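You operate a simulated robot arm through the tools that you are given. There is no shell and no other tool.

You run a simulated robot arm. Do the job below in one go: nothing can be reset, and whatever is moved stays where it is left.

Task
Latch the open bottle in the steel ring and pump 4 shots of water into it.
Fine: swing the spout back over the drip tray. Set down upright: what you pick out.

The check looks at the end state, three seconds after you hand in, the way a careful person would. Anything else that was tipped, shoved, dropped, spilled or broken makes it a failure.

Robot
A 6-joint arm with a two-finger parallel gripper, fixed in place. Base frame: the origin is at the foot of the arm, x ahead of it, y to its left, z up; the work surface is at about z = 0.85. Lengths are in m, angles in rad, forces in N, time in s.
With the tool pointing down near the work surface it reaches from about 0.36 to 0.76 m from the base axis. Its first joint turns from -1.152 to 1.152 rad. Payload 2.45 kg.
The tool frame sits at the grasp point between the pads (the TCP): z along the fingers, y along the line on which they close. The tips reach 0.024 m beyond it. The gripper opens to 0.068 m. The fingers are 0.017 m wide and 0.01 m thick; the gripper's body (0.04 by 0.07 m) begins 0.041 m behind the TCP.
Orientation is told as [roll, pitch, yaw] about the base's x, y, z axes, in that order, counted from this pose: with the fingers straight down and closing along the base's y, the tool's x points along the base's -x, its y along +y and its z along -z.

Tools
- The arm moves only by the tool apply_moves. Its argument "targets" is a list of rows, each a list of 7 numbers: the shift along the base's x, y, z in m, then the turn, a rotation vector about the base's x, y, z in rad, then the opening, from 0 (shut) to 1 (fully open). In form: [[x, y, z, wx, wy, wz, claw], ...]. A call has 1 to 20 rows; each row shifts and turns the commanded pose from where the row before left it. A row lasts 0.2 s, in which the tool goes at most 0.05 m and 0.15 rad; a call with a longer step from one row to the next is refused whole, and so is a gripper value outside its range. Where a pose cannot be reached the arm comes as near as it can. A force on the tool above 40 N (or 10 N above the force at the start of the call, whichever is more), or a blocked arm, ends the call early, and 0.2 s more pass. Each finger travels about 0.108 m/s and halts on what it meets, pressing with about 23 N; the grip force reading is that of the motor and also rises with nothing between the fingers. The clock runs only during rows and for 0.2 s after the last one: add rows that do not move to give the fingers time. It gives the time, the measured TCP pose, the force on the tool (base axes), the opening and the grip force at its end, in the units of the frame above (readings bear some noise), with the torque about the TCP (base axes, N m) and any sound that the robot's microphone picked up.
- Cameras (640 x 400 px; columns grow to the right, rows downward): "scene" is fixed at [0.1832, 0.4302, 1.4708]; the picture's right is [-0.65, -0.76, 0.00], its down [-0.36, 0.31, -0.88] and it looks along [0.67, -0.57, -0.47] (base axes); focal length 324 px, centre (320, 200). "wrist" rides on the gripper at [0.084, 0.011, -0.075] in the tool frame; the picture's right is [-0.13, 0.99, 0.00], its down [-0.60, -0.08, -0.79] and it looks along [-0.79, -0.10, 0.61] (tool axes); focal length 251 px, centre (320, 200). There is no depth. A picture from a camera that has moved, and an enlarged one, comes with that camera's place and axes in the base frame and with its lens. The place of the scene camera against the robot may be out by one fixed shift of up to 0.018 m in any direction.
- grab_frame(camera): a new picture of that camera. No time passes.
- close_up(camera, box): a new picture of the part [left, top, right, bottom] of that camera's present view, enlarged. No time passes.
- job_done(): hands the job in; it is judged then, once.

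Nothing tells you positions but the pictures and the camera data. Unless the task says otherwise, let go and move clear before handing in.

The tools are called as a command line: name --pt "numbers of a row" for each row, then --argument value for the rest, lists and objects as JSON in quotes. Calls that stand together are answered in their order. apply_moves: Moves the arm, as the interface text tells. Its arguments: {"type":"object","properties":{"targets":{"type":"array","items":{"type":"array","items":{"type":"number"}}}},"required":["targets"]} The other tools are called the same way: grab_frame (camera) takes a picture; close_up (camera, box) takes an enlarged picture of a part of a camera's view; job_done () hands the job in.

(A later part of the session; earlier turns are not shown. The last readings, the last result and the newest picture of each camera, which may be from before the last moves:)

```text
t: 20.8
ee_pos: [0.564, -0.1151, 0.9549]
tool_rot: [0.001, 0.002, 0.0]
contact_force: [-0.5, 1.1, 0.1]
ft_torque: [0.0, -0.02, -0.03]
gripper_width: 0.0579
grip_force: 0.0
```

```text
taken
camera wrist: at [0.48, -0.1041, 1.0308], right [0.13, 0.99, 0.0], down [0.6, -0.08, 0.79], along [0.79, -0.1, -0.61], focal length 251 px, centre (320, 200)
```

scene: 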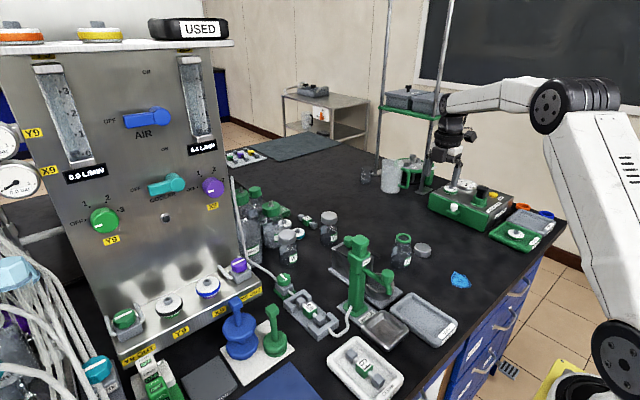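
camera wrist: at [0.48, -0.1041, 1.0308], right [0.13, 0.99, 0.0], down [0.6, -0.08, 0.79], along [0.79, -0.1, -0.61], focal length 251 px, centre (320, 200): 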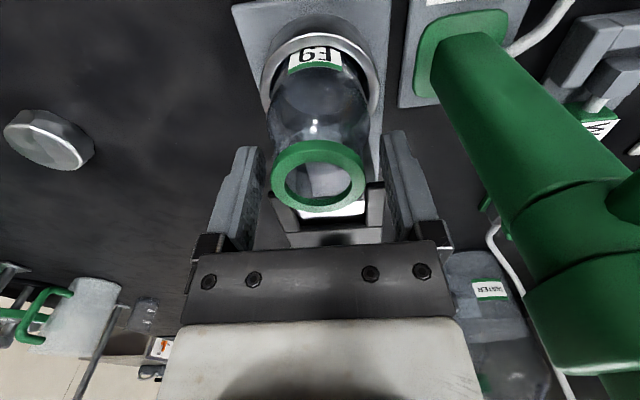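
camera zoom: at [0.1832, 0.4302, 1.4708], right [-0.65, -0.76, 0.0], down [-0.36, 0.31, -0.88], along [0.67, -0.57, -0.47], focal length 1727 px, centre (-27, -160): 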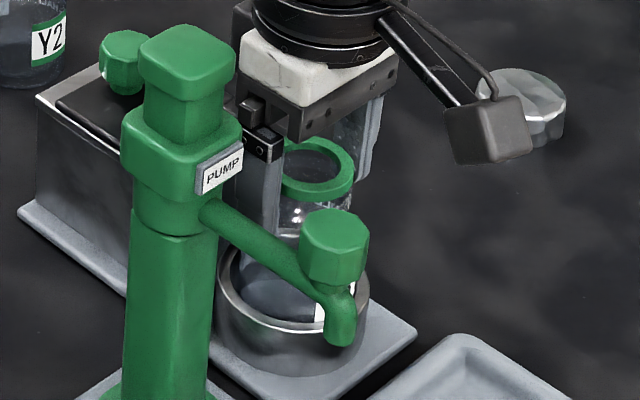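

The bottle stands in the ring and is released. I'll rise straight up and look at the fork.

apply_moves --pt "0 0 0.01 0 0 0 0.85" --pt "0 0 0.03 0 0 0 0.85" --pt "0 0 0.04 0 0 0 0.85" --pt "0 0 0.04 0 0 0 0.85" --pt "0 0 0.04 0 0 0 0.85" --pt "-0.03 0 0.01 0 0 0 0.85" --pt "0 0 0 0 0 0 0.85"

grab_frame --camera "wrist"

close_up --camera "wrist" --box '[260, 20, 400, 150]'

close_up --camera "scene" --box '[325, 220, 425, 305]'

```text
t: 22.4
ee_pos: [0.5342, -0.1132, 1.1263]
tool_rot: [0.001, -0.001, 0.001]
contact_force: [0.8, -0.2, 0.3]
ft_torque: [0.0, 0.0, -0.02]
gripper_width: 0.0579
grip_force: 0.1
```

```text
taken
camera wrist: at [0.4502, -0.1037, 1.2015], right [0.13, 0.99, 0.0], down [0.6, -0.08, 0.79], along [0.79, -0.1, -0.61], focal length 251 px, centre (320, 200)
```

wrist: 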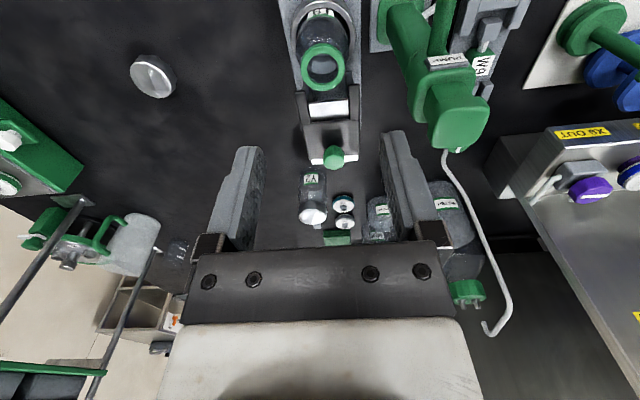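

```text
3.08 times, centred on (330, 85) of wrist
camera zoom: at [0.4502, -0.1037, 1.2015], right [0.13, 0.99, 0.0], down [0.6, -0.08, 0.79], along [0.79, -0.1, -0.61], focal length 774 px, centre (289, 554)
```

zoom: 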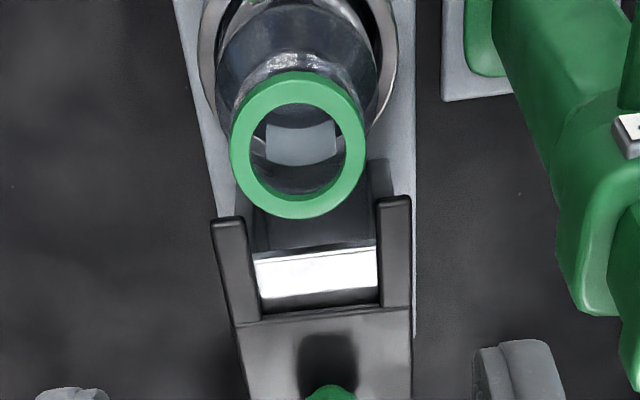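

```text
4.71 times, centred on (375, 262) of scene
camera zoom: at [0.1832, 0.4302, 1.4708], right [-0.65, -0.76, 0.0], down [-0.36, 0.31, -0.88], along [0.67, -0.57, -0.47], focal length 1524 px, centre (61, -94)
```

zoom: 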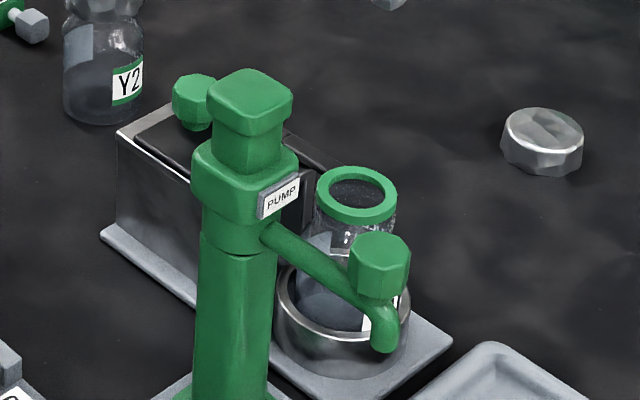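

The bottle stands upright in the ring. The fork knob is at about (0.683, -0.116, 0.952) and the prong tips are at x≈0.595. I'll move over the knob to grip it.

apply_moves --pt "0.04 0 0 0 0 0 0.85" --pt "0.04 -0.001 0 0 0 0 0.85" --pt "0.04 -0.001 -0.01 0 0 0 0.85" --pt "0.028 -0.001 -0.03 0 0 0 0.85" --pt "0 0 -0.03 0 0 0 0.85" --pt "0 0 0 0 0 0 0.85"

grab_frame --camera "wrist"

close_up --camera "wrist" --box '[240, 40, 400, 160]'

close_up --camera "scene" --box '[305, 180, 425, 305]'

```text
t: 23.8
ee_pos: [0.6817, -0.1191, 1.0556]
tool_rot: [0.0, -0.001, -0.003]
contact_force: [0.0, 0.5, 0.0]
ft_torque: [0.02, -0.02, 0.0]
gripper_width: 0.0577
grip_force: 0.0
```

```text
taken
camera wrist: at [0.598, -0.1083, 1.1311], right [0.13, 0.99, 0.0], down [0.6, -0.08, 0.79], along [0.79, -0.1, -0.61], focal length 251 px, centre (320, 200)
```

wrist: 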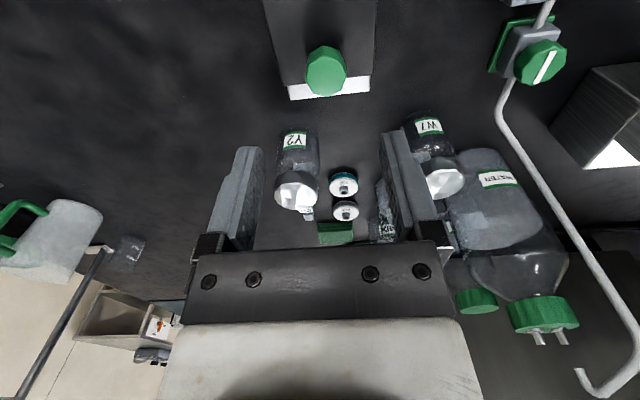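

```text
3.33 times, centred on (320, 100) of wrist
camera zoom: at [0.598, -0.1083, 1.1311], right [0.13, 0.99, 0.0], down [0.6, -0.08, 0.79], along [0.79, -0.1, -0.61], focal length 838 px, centre (320, 533)
```

zoom: 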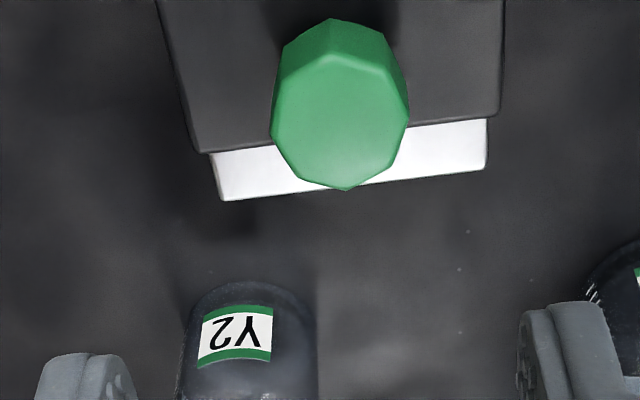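

```text
3.20 times, centred on (365, 242) of scene
camera zoom: at [0.1832, 0.4302, 1.4708], right [-0.65, -0.76, 0.0], down [-0.36, 0.31, -0.88], along [0.67, -0.57, -0.47], focal length 1036 px, centre (176, 64)
```

zoom: 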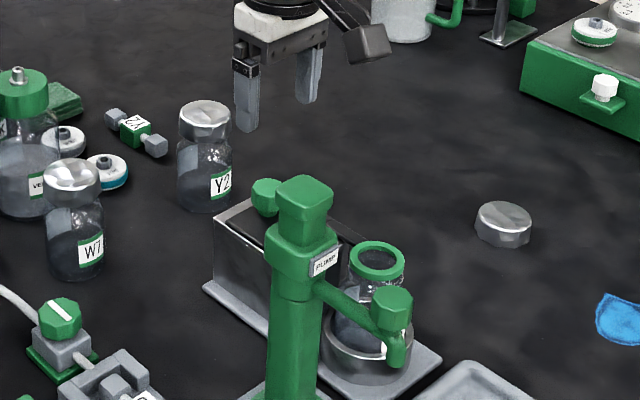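

The knob centre is near (0.680, -0.115). I'll centre on it and descend with the fingers either side.

apply_moves --pt "-0.001 0.0035 -0.02 0 0 0 0.85" --pt "0 0 -0.025 0 0 0 0.85" --pt "0 0 -0.02 0 0 0 0.85" --pt "0 0 -0.01 0 0 0 0.85" --pt "0 0 0 0 0 0 0.85"

grab_frame --camera "wrist"

close_up --camera "scene" --box '[305, 200, 405, 285]'

```text
t: 25.0
ee_pos: [0.6816, -0.1151, 0.9801]
tool_rot: [0.002, -0.001, 0.0]
contact_force: [-0.6, 0.2, -0.3]
ft_torque: [0.03, -0.02, -0.02]
gripper_width: 0.0578
grip_force: 0.0
```

```text
taken
camera wrist: at [0.5976, -0.1037, 1.0558], right [0.13, 0.99, 0.0], down [0.6, -0.08, 0.79], along [0.79, -0.1, -0.61], focal length 251 px, centre (320, 200)
```

wrist: 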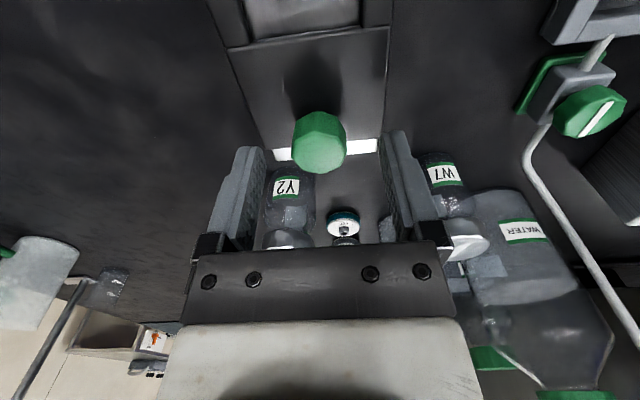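

```text
4.71 times, centred on (355, 242) of scene
camera zoom: at [0.1832, 0.4302, 1.4708], right [-0.65, -0.76, 0.0], down [-0.36, 0.31, -0.88], along [0.67, -0.57, -0.47], focal length 1524 px, centre (155, 0)
```

zoom: 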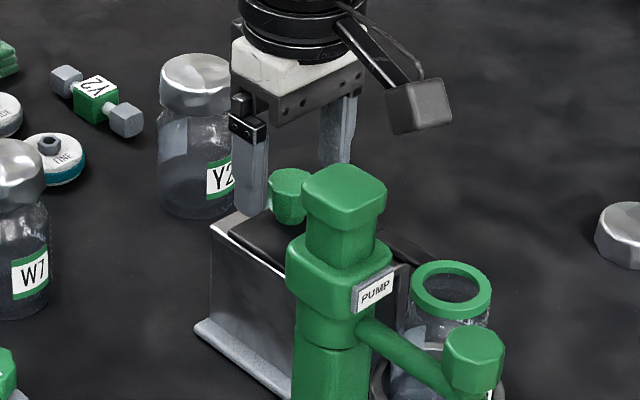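

apply_moves --pt "0 0 -0.008 0 0 0 0.85" --pt "0 0 -0.006 0 0 0 0.85" --pt "0 0 0 0 0 0 0.85" --pt "0 0 0 0 0 0 0.5" --pt "0 0 0 0 0 0 0.2" --pt "0 0 0 0 0 0 0.1" --pt "0 0 0 0 0 0 0.1"

grab_frame --camera "wrist"

```text
t: 26.6
ee_pos: [0.6807, -0.1145, 0.9671]
tool_rot: [0.002, 0.002, -0.001]
contact_force: [0.2, -7.2, -2.3]
ft_torque: [0.15, -0.22, -0.04]
gripper_width: 0.0279
grip_force: 42.1
```

```text
taken
camera wrist: at [0.5973, -0.1044, 1.042], right [0.13, 0.99, 0.0], down [0.6, -0.08, 0.79], along [0.79, -0.1, -0.61], focal length 251 px, centre (320, 200)
```

wrist: 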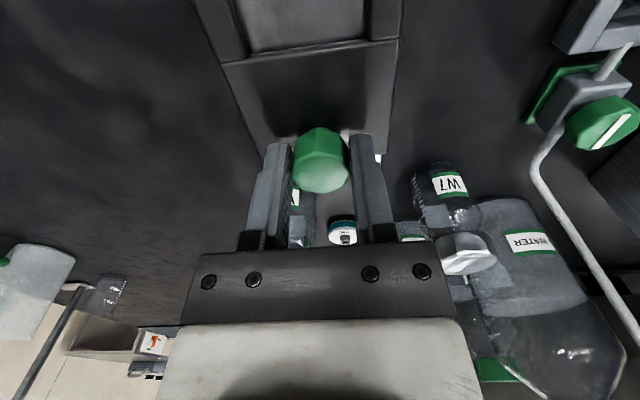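

The knob is gripped at 27.9 mm. I'll slide it along -x in small steps and watch the force.

apply_moves --pt "-0.004 -0.001 0 0 0 0 0.1" --pt "-0.004 0 0 0 0 0 0.1" --pt "-0.004 0 0 0 0 0 0.1"

close_up --camera "scene" --box '[305, 200, 405, 285]'

```text
t: 27.4
ee_pos: [0.669, -0.114, 0.9669]
tool_rot: [0.001, 0.0, 0.0]
contact_force: [1.2, -1.5, -2.8]
ft_torque: [-0.33, -0.34, -0.19]
gripper_width: 0.028
grip_force: 42.2
```

```text
4.71 times, centred on (355, 242) of scene
camera zoom: at [0.1833, 0.4301, 1.4708], right [-0.65, -0.76, 0.0], down [-0.36, 0.31, -0.88], along [0.67, -0.57, -0.47], focal length 1524 px, centre (155, 0)
```

zoom: 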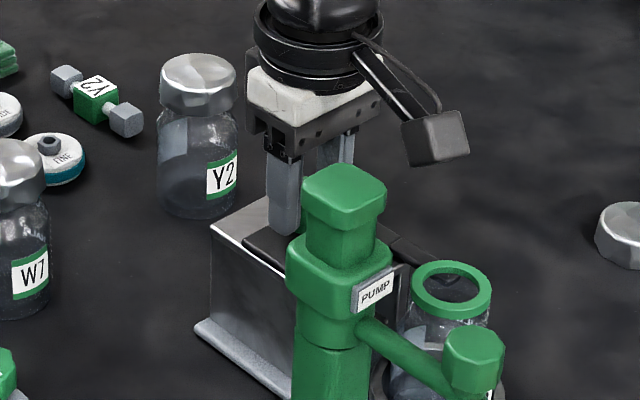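

It slides freely. I'll continue toward the neck.

apply_moves --pt "-0.005 0 0 0 0 0 0.1" --pt "-0.005 0 0 0 0 0 0.1" --pt "-0.005 0 0 0 0 0 0.1" --pt "-0.005 0 0 0 0 0 0.1"

close_up --camera "scene" --box '[325, 220, 425, 305]'

grab_frame --camera "wrist"

```text
t: 28.4
ee_pos: [0.6481, -0.1151, 0.9663]
tool_rot: [0.001, 0.0, 0.001]
contact_force: [1.4, -3.0, 1.8]
ft_torque: [0.2, 0.23, 0.2]
gripper_width: 0.0278
grip_force: 42.2
```

```text
4.71 times, centred on (375, 262) of scene
camera zoom: at [0.1832, 0.4301, 1.4708], right [-0.65, -0.76, 0.0], down [-0.36, 0.31, -0.88], along [0.67, -0.57, -0.47], focal length 1524 px, centre (61, -94)
```

zoom: 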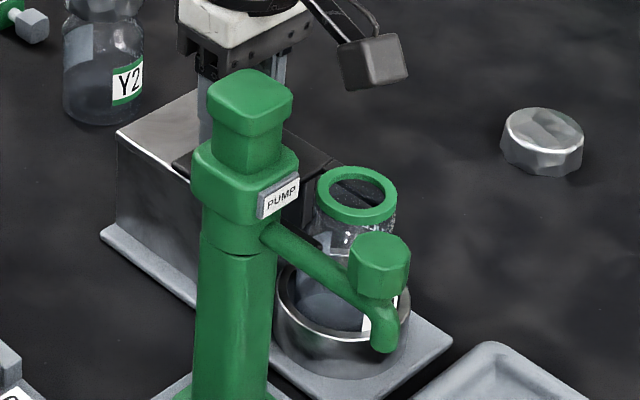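

```text
taken
camera wrist: at [0.5653, -0.1045, 1.042], right [0.13, 0.99, 0.0], down [0.6, -0.08, 0.79], along [0.79, -0.1, -0.61], focal length 251 px, centre (320, 200)
```

wrist: 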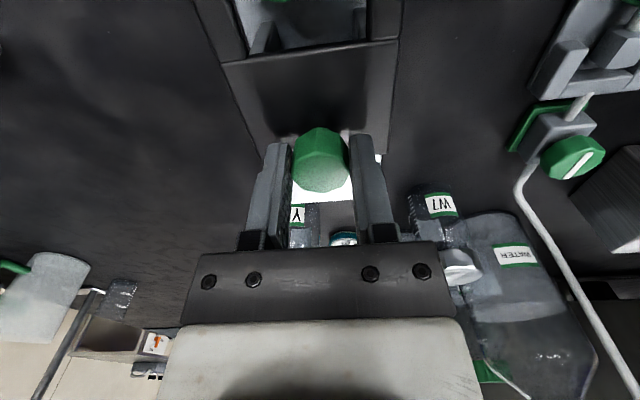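

apply_moves --pt "-0.004 0 0 0 0 0 0.1" --pt "-0.004 0 0 0 0 0 0.1"

apply_moves --pt "-0.003 0 0 0 0 0 0.1" --pt "-0.003 0 0 0 0 0 0.1"

close_up --camera "scene" --box '[325, 220, 425, 305]'

grab_frame --camera "wrist"

```text
t: 29.0
ee_pos: [0.6404, -0.115, 0.9678]
tool_rot: [-0.001, 0.001, 0.001]
contact_force: [1.2, -2.3, 0.4]
ft_torque: [0.11, 0.13, 0.09]
gripper_width: 0.0277
grip_force: 42.2
```

```text
t: 29.6
ee_pos: [0.6339, -0.1152, 0.9662]
tool_rot: [0.0, -0.002, 0.0]
contact_force: [2.4, -1.6, -4.1]
ft_torque: [-0.15, -0.72, -0.01]
gripper_width: 0.0278
grip_force: 42.3
```

```text
4.71 times, centred on (375, 262) of scene
camera zoom: at [0.1833, 0.4301, 1.4708], right [-0.65, -0.76, 0.0], down [-0.36, 0.31, -0.88], along [0.67, -0.57, -0.47], focal length 1524 px, centre (61, -94)
```

zoom: 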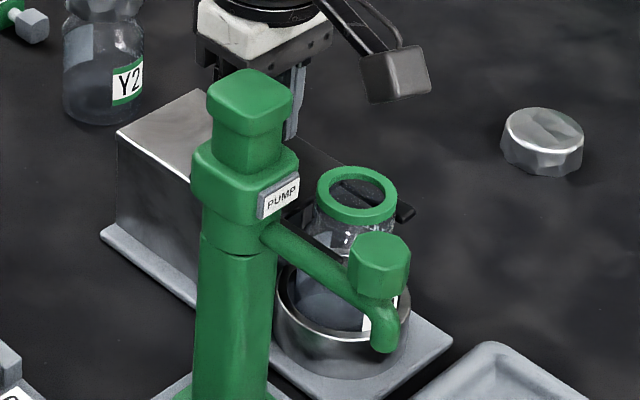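

```text
taken
camera wrist: at [0.5511, -0.1045, 1.042], right [0.13, 0.99, 0.0], down [0.6, -0.08, 0.79], along [0.79, -0.1, -0.61], focal length 251 px, centre (320, 200)
```

wrist: 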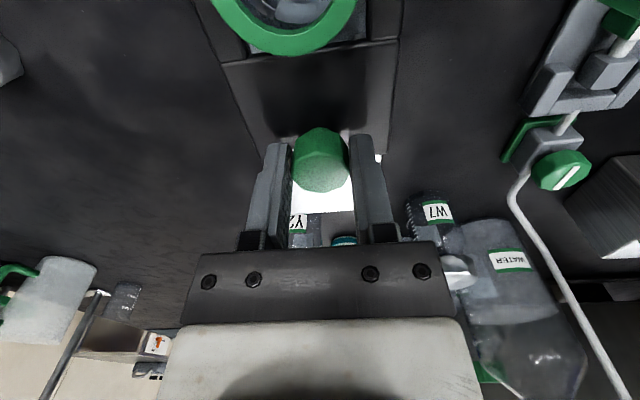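

The fork is going in under the collar with little resistance. I'll go on in 2 mm steps to find the end stop.

apply_moves --pt "-0.002 0 0 0 0 0 0.1" --pt "-0.002 0 0 0 0 0 0.1"

apply_moves --pt "-0.002 0 0 0 0 0 0.1" --pt "0 0 0 0 0 0 0.1"

```text
t: 30.2
ee_pos: [0.6309, -0.1141, 0.966]
tool_rot: [-0.001, -0.001, 0.001]
contact_force: [1.9, 1.3, 2.1]
ft_torque: [-0.34, 0.09, -0.19]
gripper_width: 0.0278
grip_force: 42.4
```

```text
t: 30.8
ee_pos: [0.6317, -0.1157, 0.9667]
tool_rot: [0.001, -0.008, 0.001]
contact_force: [18.2, 0.4, -7.3]
ft_torque: [0.26, 0.29, 0.16]
gripper_width: 0.028
grip_force: 42.8
```

It stops hard after 50 mm of travel, with 18 N resisting. I'll check the fork and bottle before letting go.

close_up --camera "scene" --box '[345, 235, 425, 305]'

grab_frame --camera "wrist"

```text
5.71 times, centred on (385, 270) of scene
camera zoom: at [0.1839, 0.4301, 1.4707], right [-0.65, -0.76, 0.0], down [-0.36, 0.31, -0.88], along [0.67, -0.57, -0.47], focal length 1851 px, centre (-51, -200)
```

zoom: 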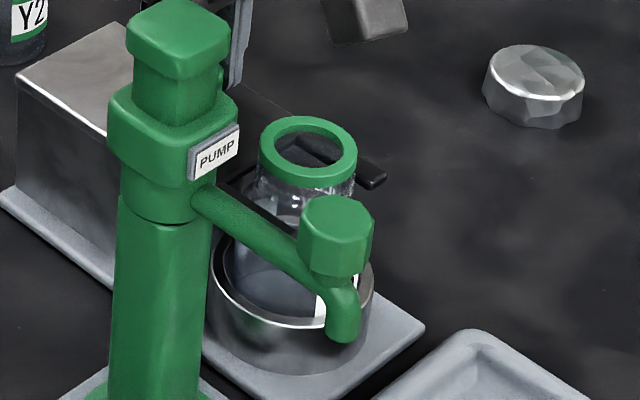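

```text
taken
camera wrist: at [0.5468, -0.1045, 1.0417], right [0.13, 0.99, 0.0], down [0.6, -0.08, 0.8], along [0.79, -0.1, -0.61], focal length 251 px, centre (320, 200)
```

wrist: 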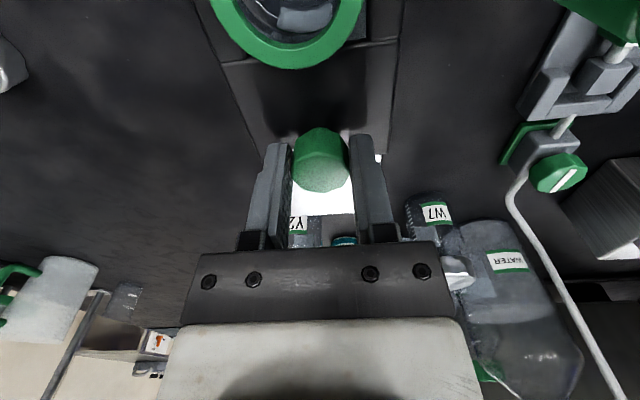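

The fork is fully around the neck. I'll relieve the push, open and rise.

apply_moves --pt "0.0015 0 0 0 0 0 0.1" --pt "0 0 0 0 0 0 0.5" --pt "0 0 0 0 0 0 0.75" --pt "0 0 0 0 0 0 0.75" --pt "0 0 0.02 0 0 0 0.75" --pt "0 0 0.04 0 0 0 0.75" --pt "0 0 0.04 0 0 0 0.75" --pt "0 0 0.04 0 0 0 0.75" --pt "-0.02 0 0.04 0 0 0 0.75" --pt "-0.04 0 0.03 0 0 0 0.75" --pt "-0.04 0 0 0 0 0 0.75" --pt "0 0 0 0 0 0 0.75"

grab_frame --camera "wrist"

close_up --camera "wrist" --box '[260, 0, 400, 130]'

close_up --camera "scene" --box '[325, 220, 425, 305]'

```text
t: 33.4
ee_pos: [0.5303, -0.1149, 1.1777]
tool_rot: [0.001, -0.001, 0.0]
contact_force: [-0.4, 0.7, -0.2]
ft_torque: [0.0, 0.0, 0.0]
gripper_width: 0.0511
grip_force: 0.1
```

```text
taken
camera wrist: at [0.4463, -0.1051, 1.2529], right [0.13, 0.99, 0.0], down [0.6, -0.08, 0.79], along [0.79, -0.1, -0.61], focal length 251 px, centre (320, 200)
```

wrist: 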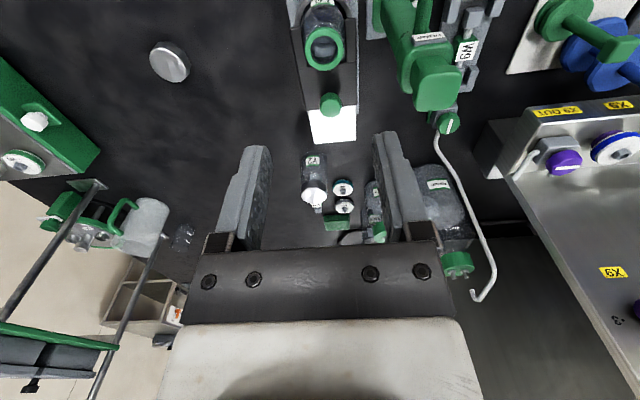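

```text
3.08 times, centred on (330, 65) of wrist
camera zoom: at [0.4463, -0.1051, 1.2529], right [0.13, 0.99, 0.0], down [0.6, -0.08, 0.79], along [0.79, -0.1, -0.61], focal length 774 px, centre (289, 615)
```

zoom: 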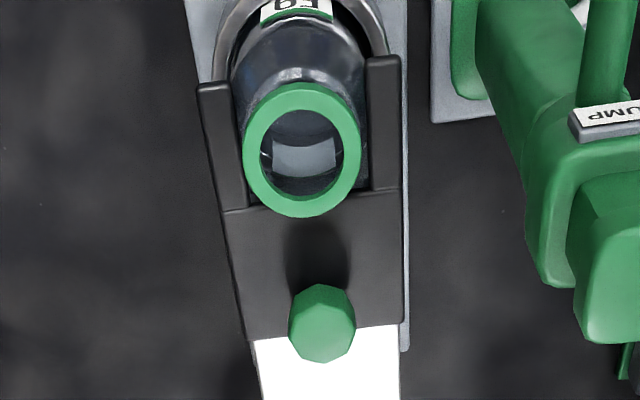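

```text
4.71 times, centred on (375, 262) of scene
camera zoom: at [0.1832, 0.4302, 1.4708], right [-0.65, -0.76, 0.0], down [-0.36, 0.31, -0.88], along [0.67, -0.57, -0.47], focal length 1524 px, centre (61, -94)
```

zoom: 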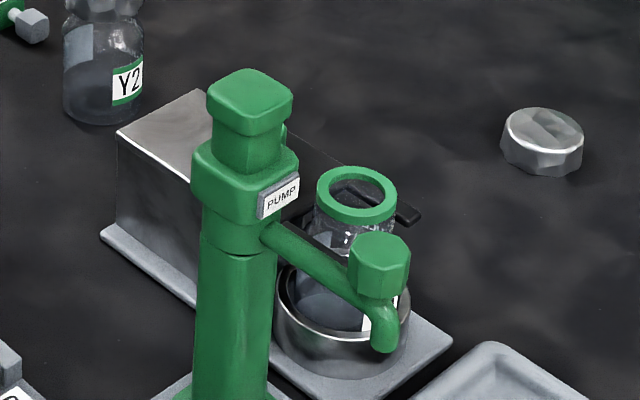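

The bottle is latched. The pump axis is about (0.564, -0.0255), and the spout's end knob is about (0.487, -0.026, 1.0), pointing at -x. Swinging 90° puts the tip over the ring, so I'll move above the knob.

apply_moves --pt "-0.04 0.02 0 0 0 0 0.75" --pt "-0.003 0.04 -0.01 0 0 0 0.75" --pt "0 0.03 -0.02 0 0 0 0.75" --pt "0 0 -0.03 0 0 0 0.75" --pt "0 0 0 0 0 0 0.75"

grab_frame --camera "wrist"

close_up --camera "wrist" --box '[240, 20, 400, 140]'

close_up --camera "scene" --box '[345, 195, 435, 305]'

```text
t: 34.6
ee_pos: [0.4889, -0.0262, 1.1184]
tool_rot: [-0.002, -0.001, 0.0]
contact_force: [-0.9, 0.9, 0.4]
ft_torque: [-0.01, 0.03, -0.02]
gripper_width: 0.0513
grip_force: 0.1
```

```text
taken
camera wrist: at [0.4045, -0.0151, 1.1927], right [0.13, 0.99, 0.0], down [0.6, -0.08, 0.79], along [0.79, -0.1, -0.61], focal length 251 px, centre (320, 200)
```

wrist: 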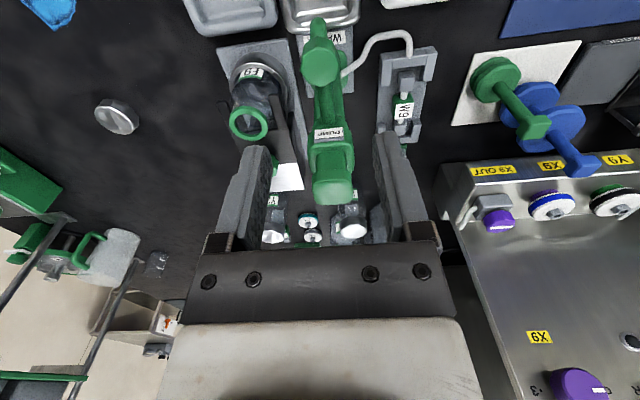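

```text
3.33 times, centred on (320, 80) of wrist
camera zoom: at [0.4045, -0.0151, 1.1927], right [0.13, 0.99, 0.0], down [0.6, -0.08, 0.79], along [0.79, -0.1, -0.61], focal length 838 px, centre (320, 600)
```

zoom: 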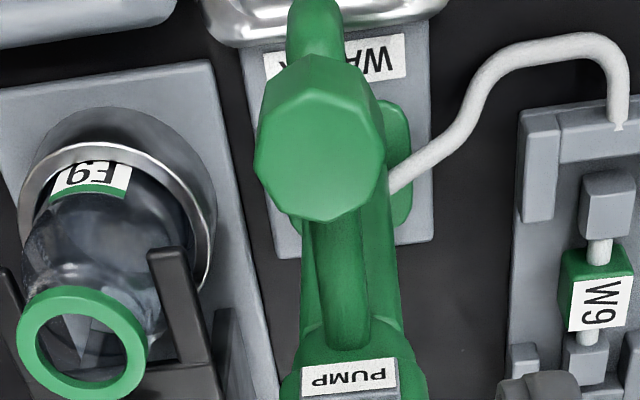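

```text
3.64 times, centred on (390, 250) of scene
camera zoom: at [0.1832, 0.4302, 1.4708], right [-0.65, -0.76, 0.0], down [-0.36, 0.31, -0.88], along [0.67, -0.57, -0.47], focal length 1178 px, centre (66, 18)
```

zoom: 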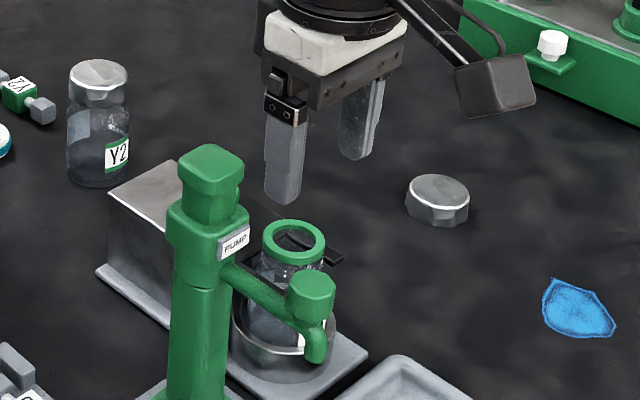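

The spout knob is centred at about (0.485, -0.026) with its top near z≈1.012. I'll descend around it.

apply_moves --pt "-0.003 0 -0.03 0 0 0 0.75" --pt "0 0 -0.03 0 0 0 0.75" --pt "0 0 -0.025 0 0 0 0.75" --pt "0 0 0 0 0 0 0.75"

grab_frame --camera "wrist"

close_up --camera "scene" --box '[345, 215, 435, 305]'

```text
t: 35.6
ee_pos: [0.485, -0.0248, 1.0328]
tool_rot: [0.001, 0.001, 0.0]
contact_force: [-0.4, -0.2, 0.4]
ft_torque: [0.0, 0.02, -0.01]
gripper_width: 0.0508
grip_force: 0.1
```

```text
taken
camera wrist: at [0.4008, -0.0149, 1.1077], right [0.13, 0.99, 0.0], down [0.6, -0.08, 0.79], along [0.79, -0.1, -0.61], focal length 251 px, centre (320, 200)
```

wrist: 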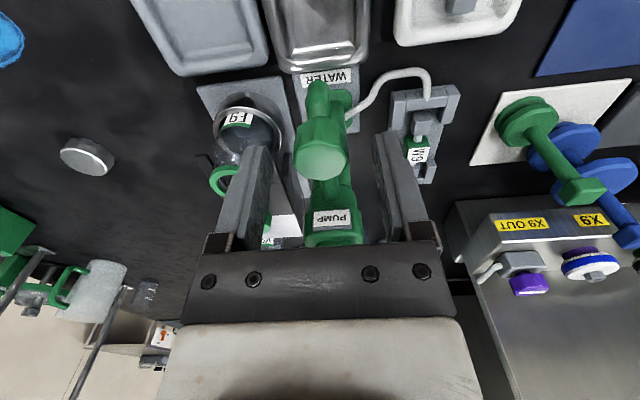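

```text
4.44 times, centred on (390, 260) of scene
camera zoom: at [0.1832, 0.4302, 1.4708], right [-0.65, -0.76, 0.0], down [-0.36, 0.31, -0.88], along [0.67, -0.57, -0.47], focal length 1440 px, centre (9, -67)
```

zoom: 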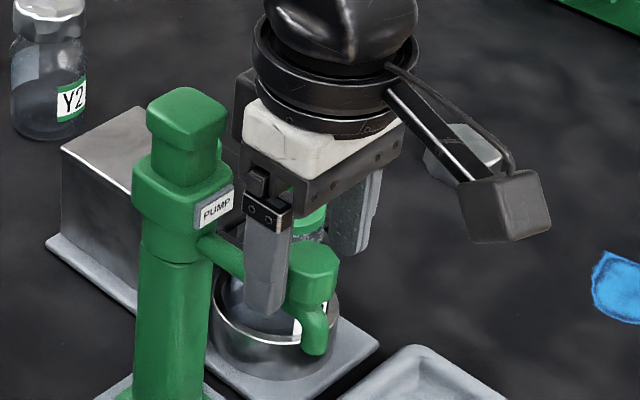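

apply_moves --pt "0.002 -0.001 -0.015 0 0 0 0.75" --pt "0 0 -0.014 0 0 0 0.75" --pt "0 0 0 0 0 0 0.75" --pt "0 0 0 0 0 0 0.4" --pt "0 0 0 0 0 0 0.2" --pt "0 0 0 0 0 0 0.2"

grab_frame --camera "wrist"

close_up --camera "scene" --box '[345, 215, 435, 305]'

```text
t: 37.0
ee_pos: [0.4869, -0.0263, 1.0033]
tool_rot: [0.001, 0.001, -0.001]
contact_force: [-0.6, 0.1, -4.5]
ft_torque: [-0.22, -0.14, -0.01]
gripper_width: 0.0255
grip_force: 41.2
```

```text
taken
camera wrist: at [0.4025, -0.0157, 1.0783], right [0.13, 0.99, 0.0], down [0.6, -0.08, 0.79], along [0.79, -0.1, -0.61], focal length 251 px, centre (320, 200)
```

wrist: 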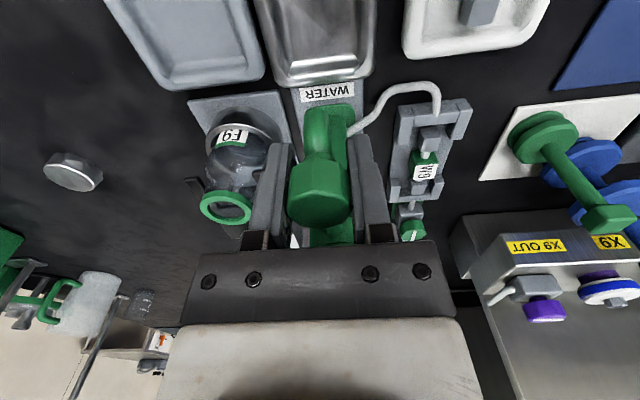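

```text
4.44 times, centred on (390, 260) of scene
camera zoom: at [0.1833, 0.4302, 1.4708], right [-0.65, -0.76, 0.0], down [-0.36, 0.31, -0.88], along [0.67, -0.57, -0.47], focal length 1440 px, centre (9, -67)
```

zoom: 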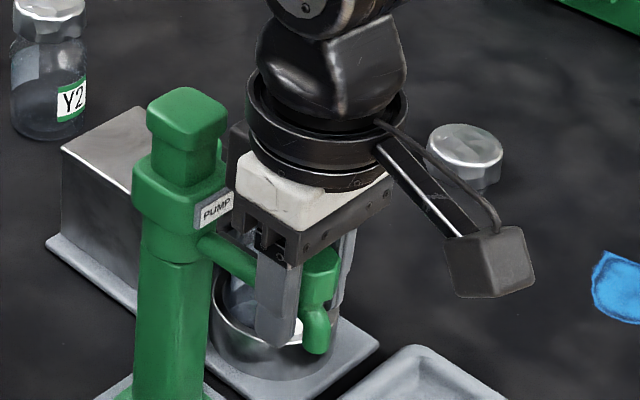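

The spout knob is held. I'll swing it counter-clockwise along the arc, turning the tool with it, and check the force after the first steps.

apply_moves --pt "0.00066 -0.01005 0 0 0 0.1309 0.2" --pt "0.00196 -0.00988 0 0 0 0.1309 0.2" --pt "0.00324 -0.00954 0 0 0 0.1309 0.2"

close_up --camera "scene" --box '[345, 215, 435, 305]'

```text
t: 37.8
ee_pos: [0.4931, -0.0561, 1.0028]
tool_rot: [-0.001, -0.001, 0.395]
contact_force: [3.5, -2.6, -1.3]
ft_torque: [0.08, 0.77, -0.26]
gripper_width: 0.0257
grip_force: 40.9
```

```text
4.44 times, centred on (390, 260) of scene
camera zoom: at [0.1833, 0.4301, 1.4708], right [-0.65, -0.76, 0.0], down [-0.36, 0.31, -0.88], along [0.67, -0.57, -0.47], focal length 1440 px, centre (9, -67)
```

zoom: 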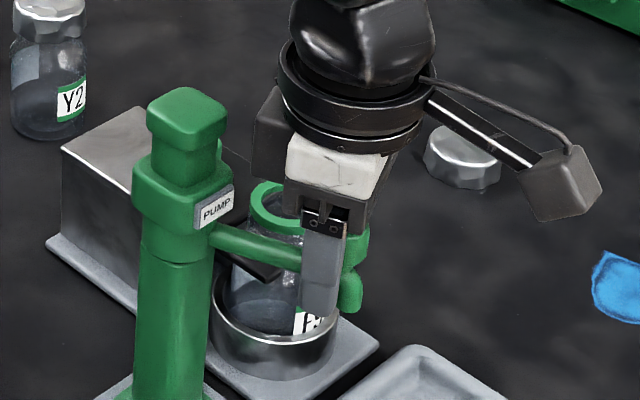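

The spout is turning with little force. I'll continue the arc.

apply_moves --pt "0.00445 -0.00903 0 0 0 0.1309 0.2" --pt "0.0056 -0.00837 0 0 0 0.1309 0.2" --pt "0.00664 -0.00757 0 0 0 0.1309 0.2"

apply_moves --pt "0.00757 -0.00664 0 0 0 0.1309 0.2" --pt "0.00837 -0.0056 0 0 0 0.1309 0.2" --pt "0.00903 -0.00445 0 0 0 0.1309 0.2"

close_up --camera "scene" --box '[345, 215, 435, 305]'

```text
t: 38.6
ee_pos: [0.5099, -0.0808, 1.0031]
tool_rot: [-0.001, -0.001, 0.789]
contact_force: [1.7, -0.9, 1.3]
ft_torque: [0.36, 0.29, -0.18]
gripper_width: 0.0255
grip_force: 40.9
```

```text
t: 39.4
ee_pos: [0.5353, -0.0975, 1.0026]
tool_rot: [-0.003, -0.001, 1.18]
contact_force: [3.4, -2.2, 4.1]
ft_torque: [0.21, 0.21, -0.29]
gripper_width: 0.0257
grip_force: 40.7
```

```text
4.44 times, centred on (390, 260) of scene
camera zoom: at [0.1833, 0.4301, 1.4708], right [-0.65, -0.76, 0.0], down [-0.36, 0.31, -0.88], along [0.67, -0.57, -0.47], focal length 1440 px, centre (9, -67)
```

zoom: 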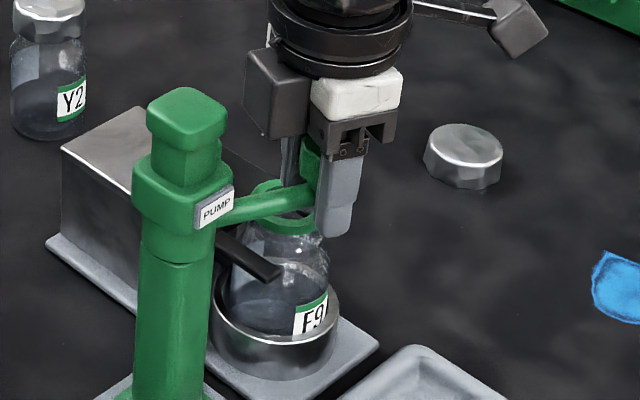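

apply_moves --pt "0.00954 -0.00324 0 0 0 0.1309 0.2" --pt "0.00988 -0.00196 0 0 0 0.1309 0.2" --pt "0.01005 -0.00066 0 0 0 0.1309 0.2" --pt "0 0 0 0 0 0 0.2"

close_up --camera "scene" --box '[345, 215, 435, 305]'

grab_frame --camera "wrist"

```text
t: 40.4
ee_pos: [0.565, -0.1035, 1.0034]
tool_rot: [-0.003, 0.001, 1.573]
contact_force: [2.2, -10.2, 7.0]
ft_torque: [0.59, 0.22, -0.19]
gripper_width: 0.0256
grip_force: 40.9
```

```text
4.44 times, centred on (390, 260) of scene
camera zoom: at [0.1832, 0.4299, 1.4709], right [-0.65, -0.76, 0.0], down [-0.36, 0.31, -0.88], along [0.67, -0.57, -0.47], focal length 1440 px, centre (9, -67)
```

zoom: 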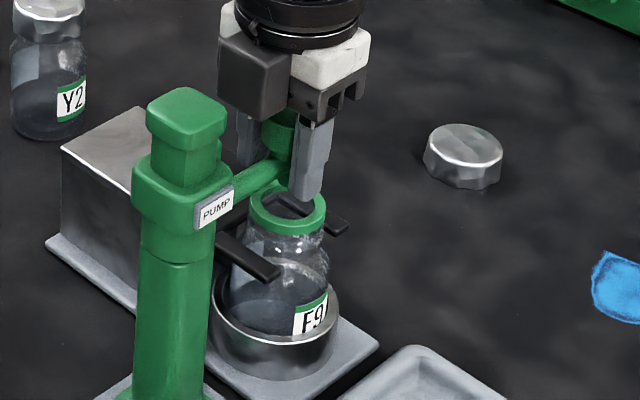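

```text
taken
camera wrist: at [0.5535, -0.1883, 1.0782], right [-0.99, 0.13, 0.0], down [0.08, 0.6, 0.79], along [0.1, 0.79, -0.61], focal length 251 px, centre (320, 200)
```

wrist: 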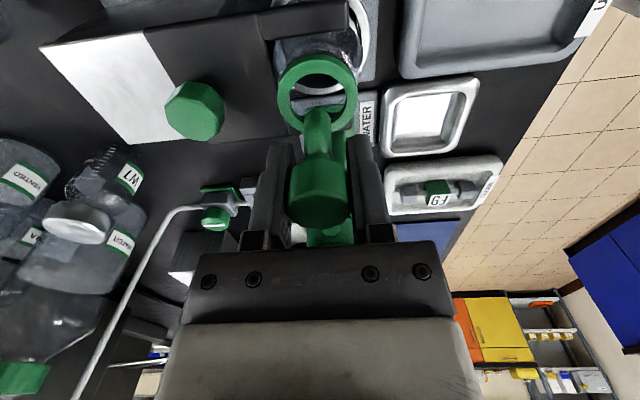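

The spout now points at -y over the bottle. I'll release, rise and check where its tip sits over the mouth.

apply_moves --pt "0 0 0 0 0 0 0.4" --pt "0 0 0 0 0 0 0.75" --pt "0 0 0 0 0 0 0.75" --pt "0 0 0.01 0 0 0 0.75" --pt "0 0 0.03 0 0 0 0.75" --pt "0 -0.01 0.03 0 0 0 0.75" --pt "0 -0.02 0.03 0 0 0 0.75" --pt "0 -0.03 0.03 0 0 0 0.75" --pt "0 0 0 0 0 0 0.75"

grab_frame --camera "wrist"

close_up --camera "wrist" --box '[250, 30, 390, 130]'

close_up --camera "scene" --box '[345, 215, 435, 305]'

```text
t: 42.4
ee_pos: [0.5638, -0.1629, 1.1309]
tool_rot: [0.0, 0.0, 1.57]
contact_force: [-0.5, 0.0, -0.4]
ft_torque: [0.03, 0.01, 0.01]
gripper_width: 0.0513
grip_force: 0.0
```

```text
taken
camera wrist: at [0.5529, -0.2475, 1.2074], right [-0.99, 0.13, 0.0], down [0.08, 0.6, 0.79], along [0.1, 0.79, -0.61], focal length 251 px, centre (320, 200)
```

wrist: 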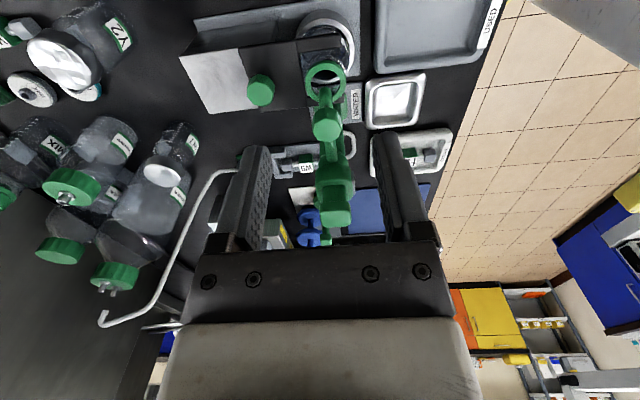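

```text
4.00 times, centred on (320, 80) of wrist
camera zoom: at [0.5529, -0.2475, 1.2074], right [-0.99, 0.13, 0.0], down [0.08, 0.6, 0.79], along [0.1, 0.79, -0.61], focal length 1006 px, centre (320, 680)
```

zoom: 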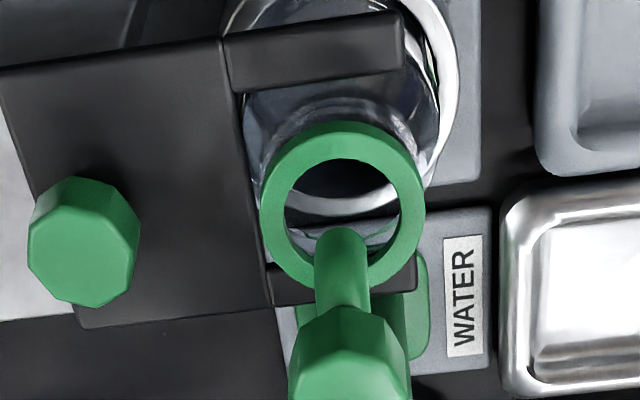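

```text
4.44 times, centred on (390, 260) of scene
camera zoom: at [0.1832, 0.4302, 1.4708], right [-0.65, -0.76, 0.0], down [-0.36, 0.31, -0.88], along [0.67, -0.57, -0.47], focal length 1440 px, centre (9, -67)
```

zoom: 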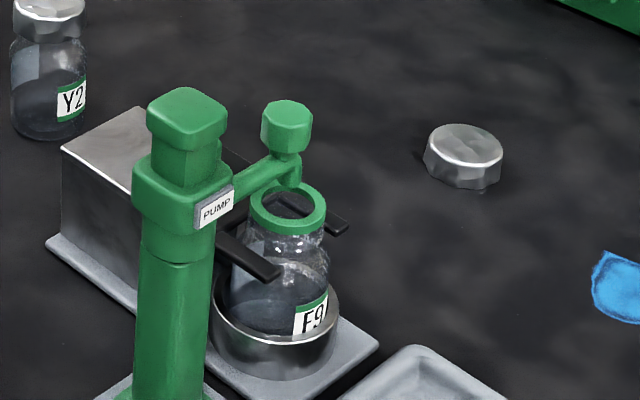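

The tip sits over the mouth, about 3 mm from its centre. Now I'll zoom on the plunger top to place the presses.

close_up --camera "wrist" --box '[280, 140, 380, 240]'

close_up --camera "scene" --box '[335, 220, 405, 275]'

```text
4.00 times, centred on (330, 190) of wrist
camera zoom: at [0.5529, -0.2475, 1.2074], right [-0.99, 0.13, 0.0], down [0.08, 0.6, 0.79], along [0.1, 0.79, -0.61], focal length 1006 px, centre (280, 240)
```

zoom: 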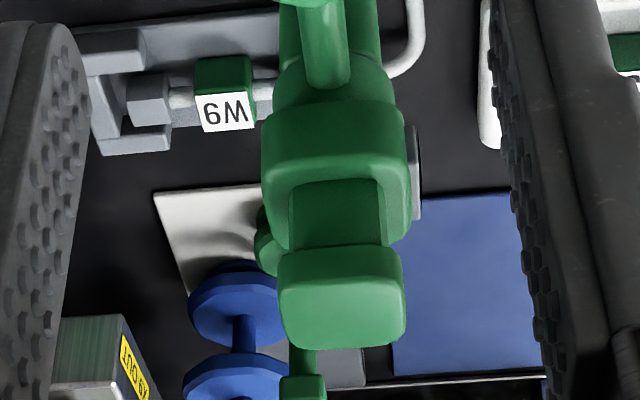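

```text
7.27 times, centred on (370, 248) of scene
camera zoom: at [0.1832, 0.4302, 1.4708], right [-0.65, -0.76, 0.0], down [-0.36, 0.31, -0.88], along [0.67, -0.57, -0.47], focal length 2356 px, centre (-44, -146)
```

zoom: 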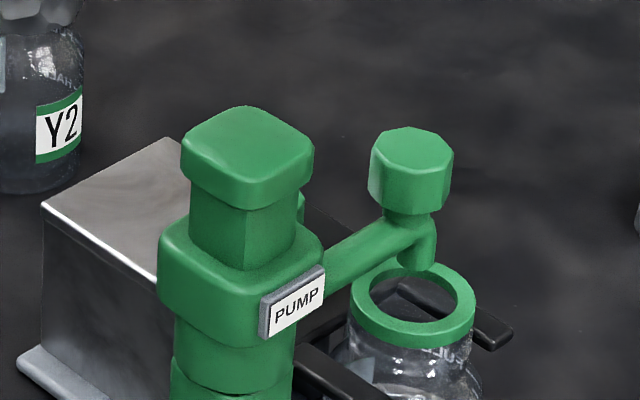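

The plunger top is at about (0.565, -0.0255, 1.058). I'll close the gripper, move above it and lower until I feel contact.

apply_moves --pt "0.001 0.03 0.005 0 0 0 0.4" --pt "0 0.04 0 0 0 0 0.1" --pt "0 0.04 0 0 0 0 0" --pt "0 0.0274 -0.01 0 0 0 0" --pt "0 0 -0.02 0 0 0 0" --pt "0 0 0 0 0 0 0"

close_up --camera "scene" --box '[325, 190, 435, 290]'

grab_frame --camera "wrist"

```text
t: 43.8
ee_pos: [0.5647, -0.0268, 1.1073]
tool_rot: [-0.001, -0.001, 1.571]
contact_force: [-0.1, 0.6, 0.5]
ft_torque: [0.0, 0.01, 0.0]
gripper_width: 0.0
grip_force: 23.0
```

```text
4.00 times, centred on (380, 240) of scene
camera zoom: at [0.1832, 0.4302, 1.4708], right [-0.65, -0.76, 0.0], down [-0.36, 0.31, -0.88], along [0.67, -0.57, -0.47], focal length 1296 px, centre (80, 40)
```

zoom: 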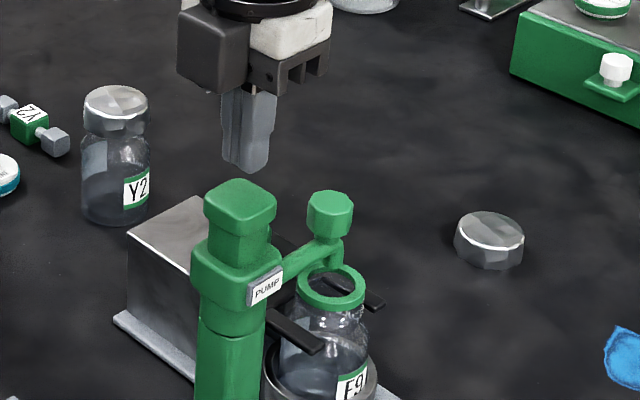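

```text
taken
camera wrist: at [0.554, -0.1105, 1.1829], right [-0.99, 0.13, 0.0], down [0.08, 0.6, 0.79], along [0.1, 0.79, -0.61], focal length 251 px, centre (320, 200)
```

wrist: 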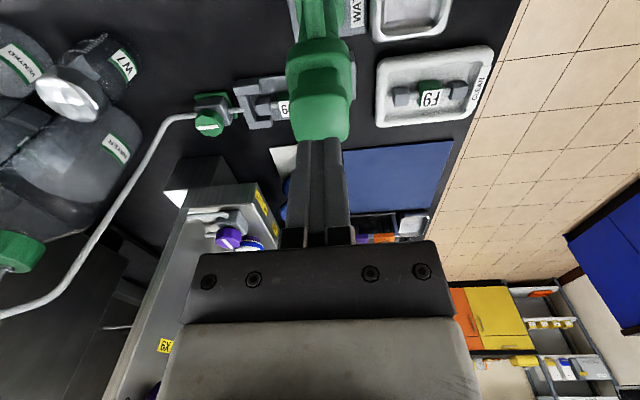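

The fingertips are over the plunger. I'll lower to touch.

apply_moves --pt "0 0 -0.015 0 0 0 0" --pt "0 0 -0.005 0 0 0 0" --pt "0 0 0 0 0 0 0"

apply_moves --pt "0 0 -0.004 0 0 0 0" --pt "0 0 0 0 0 0 0"

```text
t: 44.6
ee_pos: [0.564, -0.0267, 1.0866]
tool_rot: [-0.002, 0.0, 1.571]
contact_force: [0.4, 0.2, 0.4]
ft_torque: [0.0, 0.02, 0.0]
gripper_width: 0.0
grip_force: 22.6
```

```text
t: 45.2
ee_pos: [0.5646, -0.0261, 1.0821]
tool_rot: [0.0, 0.0, 1.57]
contact_force: [-1.4, -0.4, 2.8]
ft_torque: [0.04, 0.01, 0.0]
gripper_width: 0.0002
grip_force: 23.5
```

Contact is at about TCP z=1.082. I'll make the first full stroke downward and see where the end stop is.

apply_moves --pt "0 0 -0.004 0 0 0 0" --pt "0 0 -0.004 0 0 0 0" --pt "0 0 -0.003 0 0 0 0"

close_up --camera "scene" --box '[335, 200, 425, 300]'

```text
t: 46.0
ee_pos: [0.5647, -0.0252, 1.0711]
tool_rot: [-0.004, -0.001, 1.572]
contact_force: [0.9, -1.5, 4.0]
ft_torque: [-0.04, 0.0, 0.03]
gripper_width: 0.0001
grip_force: 22.8
```

```text
4.00 times, centred on (380, 250) of scene
camera zoom: at [0.1831, 0.4301, 1.4708], right [-0.65, -0.76, 0.0], down [-0.36, 0.31, -0.88], along [0.67, -0.57, -0.47], focal length 1296 px, centre (80, 0)
```

zoom: 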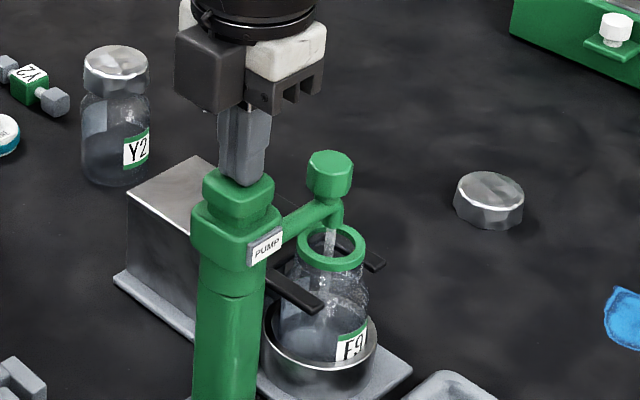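

Water is coming out into the bottle. I'll finish this stroke to the stop.

apply_moves --pt "0 0 -0.003 0 0 0 0" --pt "0 0 -0.002 0 0 0 0"

close_up --camera "scene" --box '[335, 200, 425, 300]'

```text
t: 46.6
ee_pos: [0.5652, -0.0251, 1.0673]
tool_rot: [-0.002, 0.0, 1.571]
contact_force: [0.0, -2.4, 5.8]
ft_torque: [-0.06, 0.0, -0.01]
gripper_width: 0.0001
grip_force: 22.7
```

```text
4.00 times, centred on (380, 250) of scene
camera zoom: at [0.1831, 0.4301, 1.4708], right [-0.65, -0.76, 0.0], down [-0.36, 0.31, -0.88], along [0.67, -0.57, -0.47], focal length 1296 px, centre (80, 0)
```

zoom: 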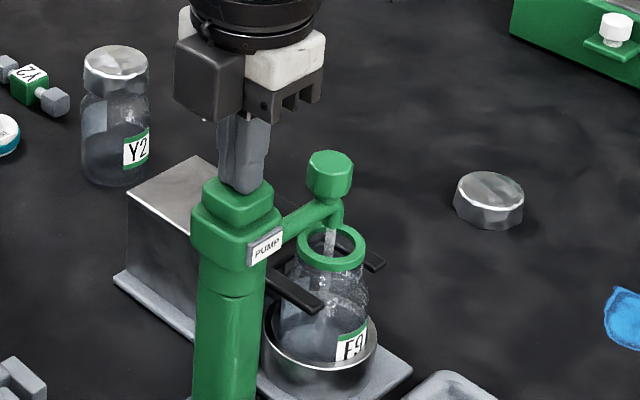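

apply_moves --pt "0 0 -0.003 0 0 0 0" --pt "0 0 -0.002 0 0 0 0"

close_up --camera "scene" --box '[335, 200, 425, 300]'

```text
t: 47.2
ee_pos: [0.5653, -0.0253, 1.0643]
tool_rot: [-0.002, -0.001, 1.57]
contact_force: [-12.8, -2.5, 39.2]
ft_torque: [-0.08, 0.35, -0.03]
gripper_width: 0.0002
grip_force: 23.4
```

```text
4.00 times, centred on (380, 250) of scene
camera zoom: at [0.1821, 0.4301, 1.471], right [-0.65, -0.76, 0.0], down [-0.36, 0.31, -0.88], along [0.67, -0.57, -0.47], focal length 1296 px, centre (80, 0)
```

zoom: 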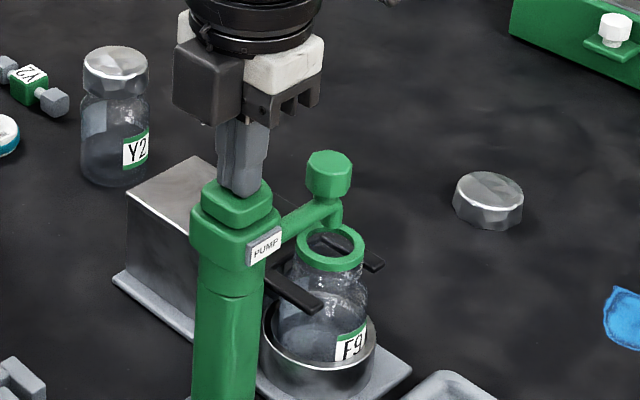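

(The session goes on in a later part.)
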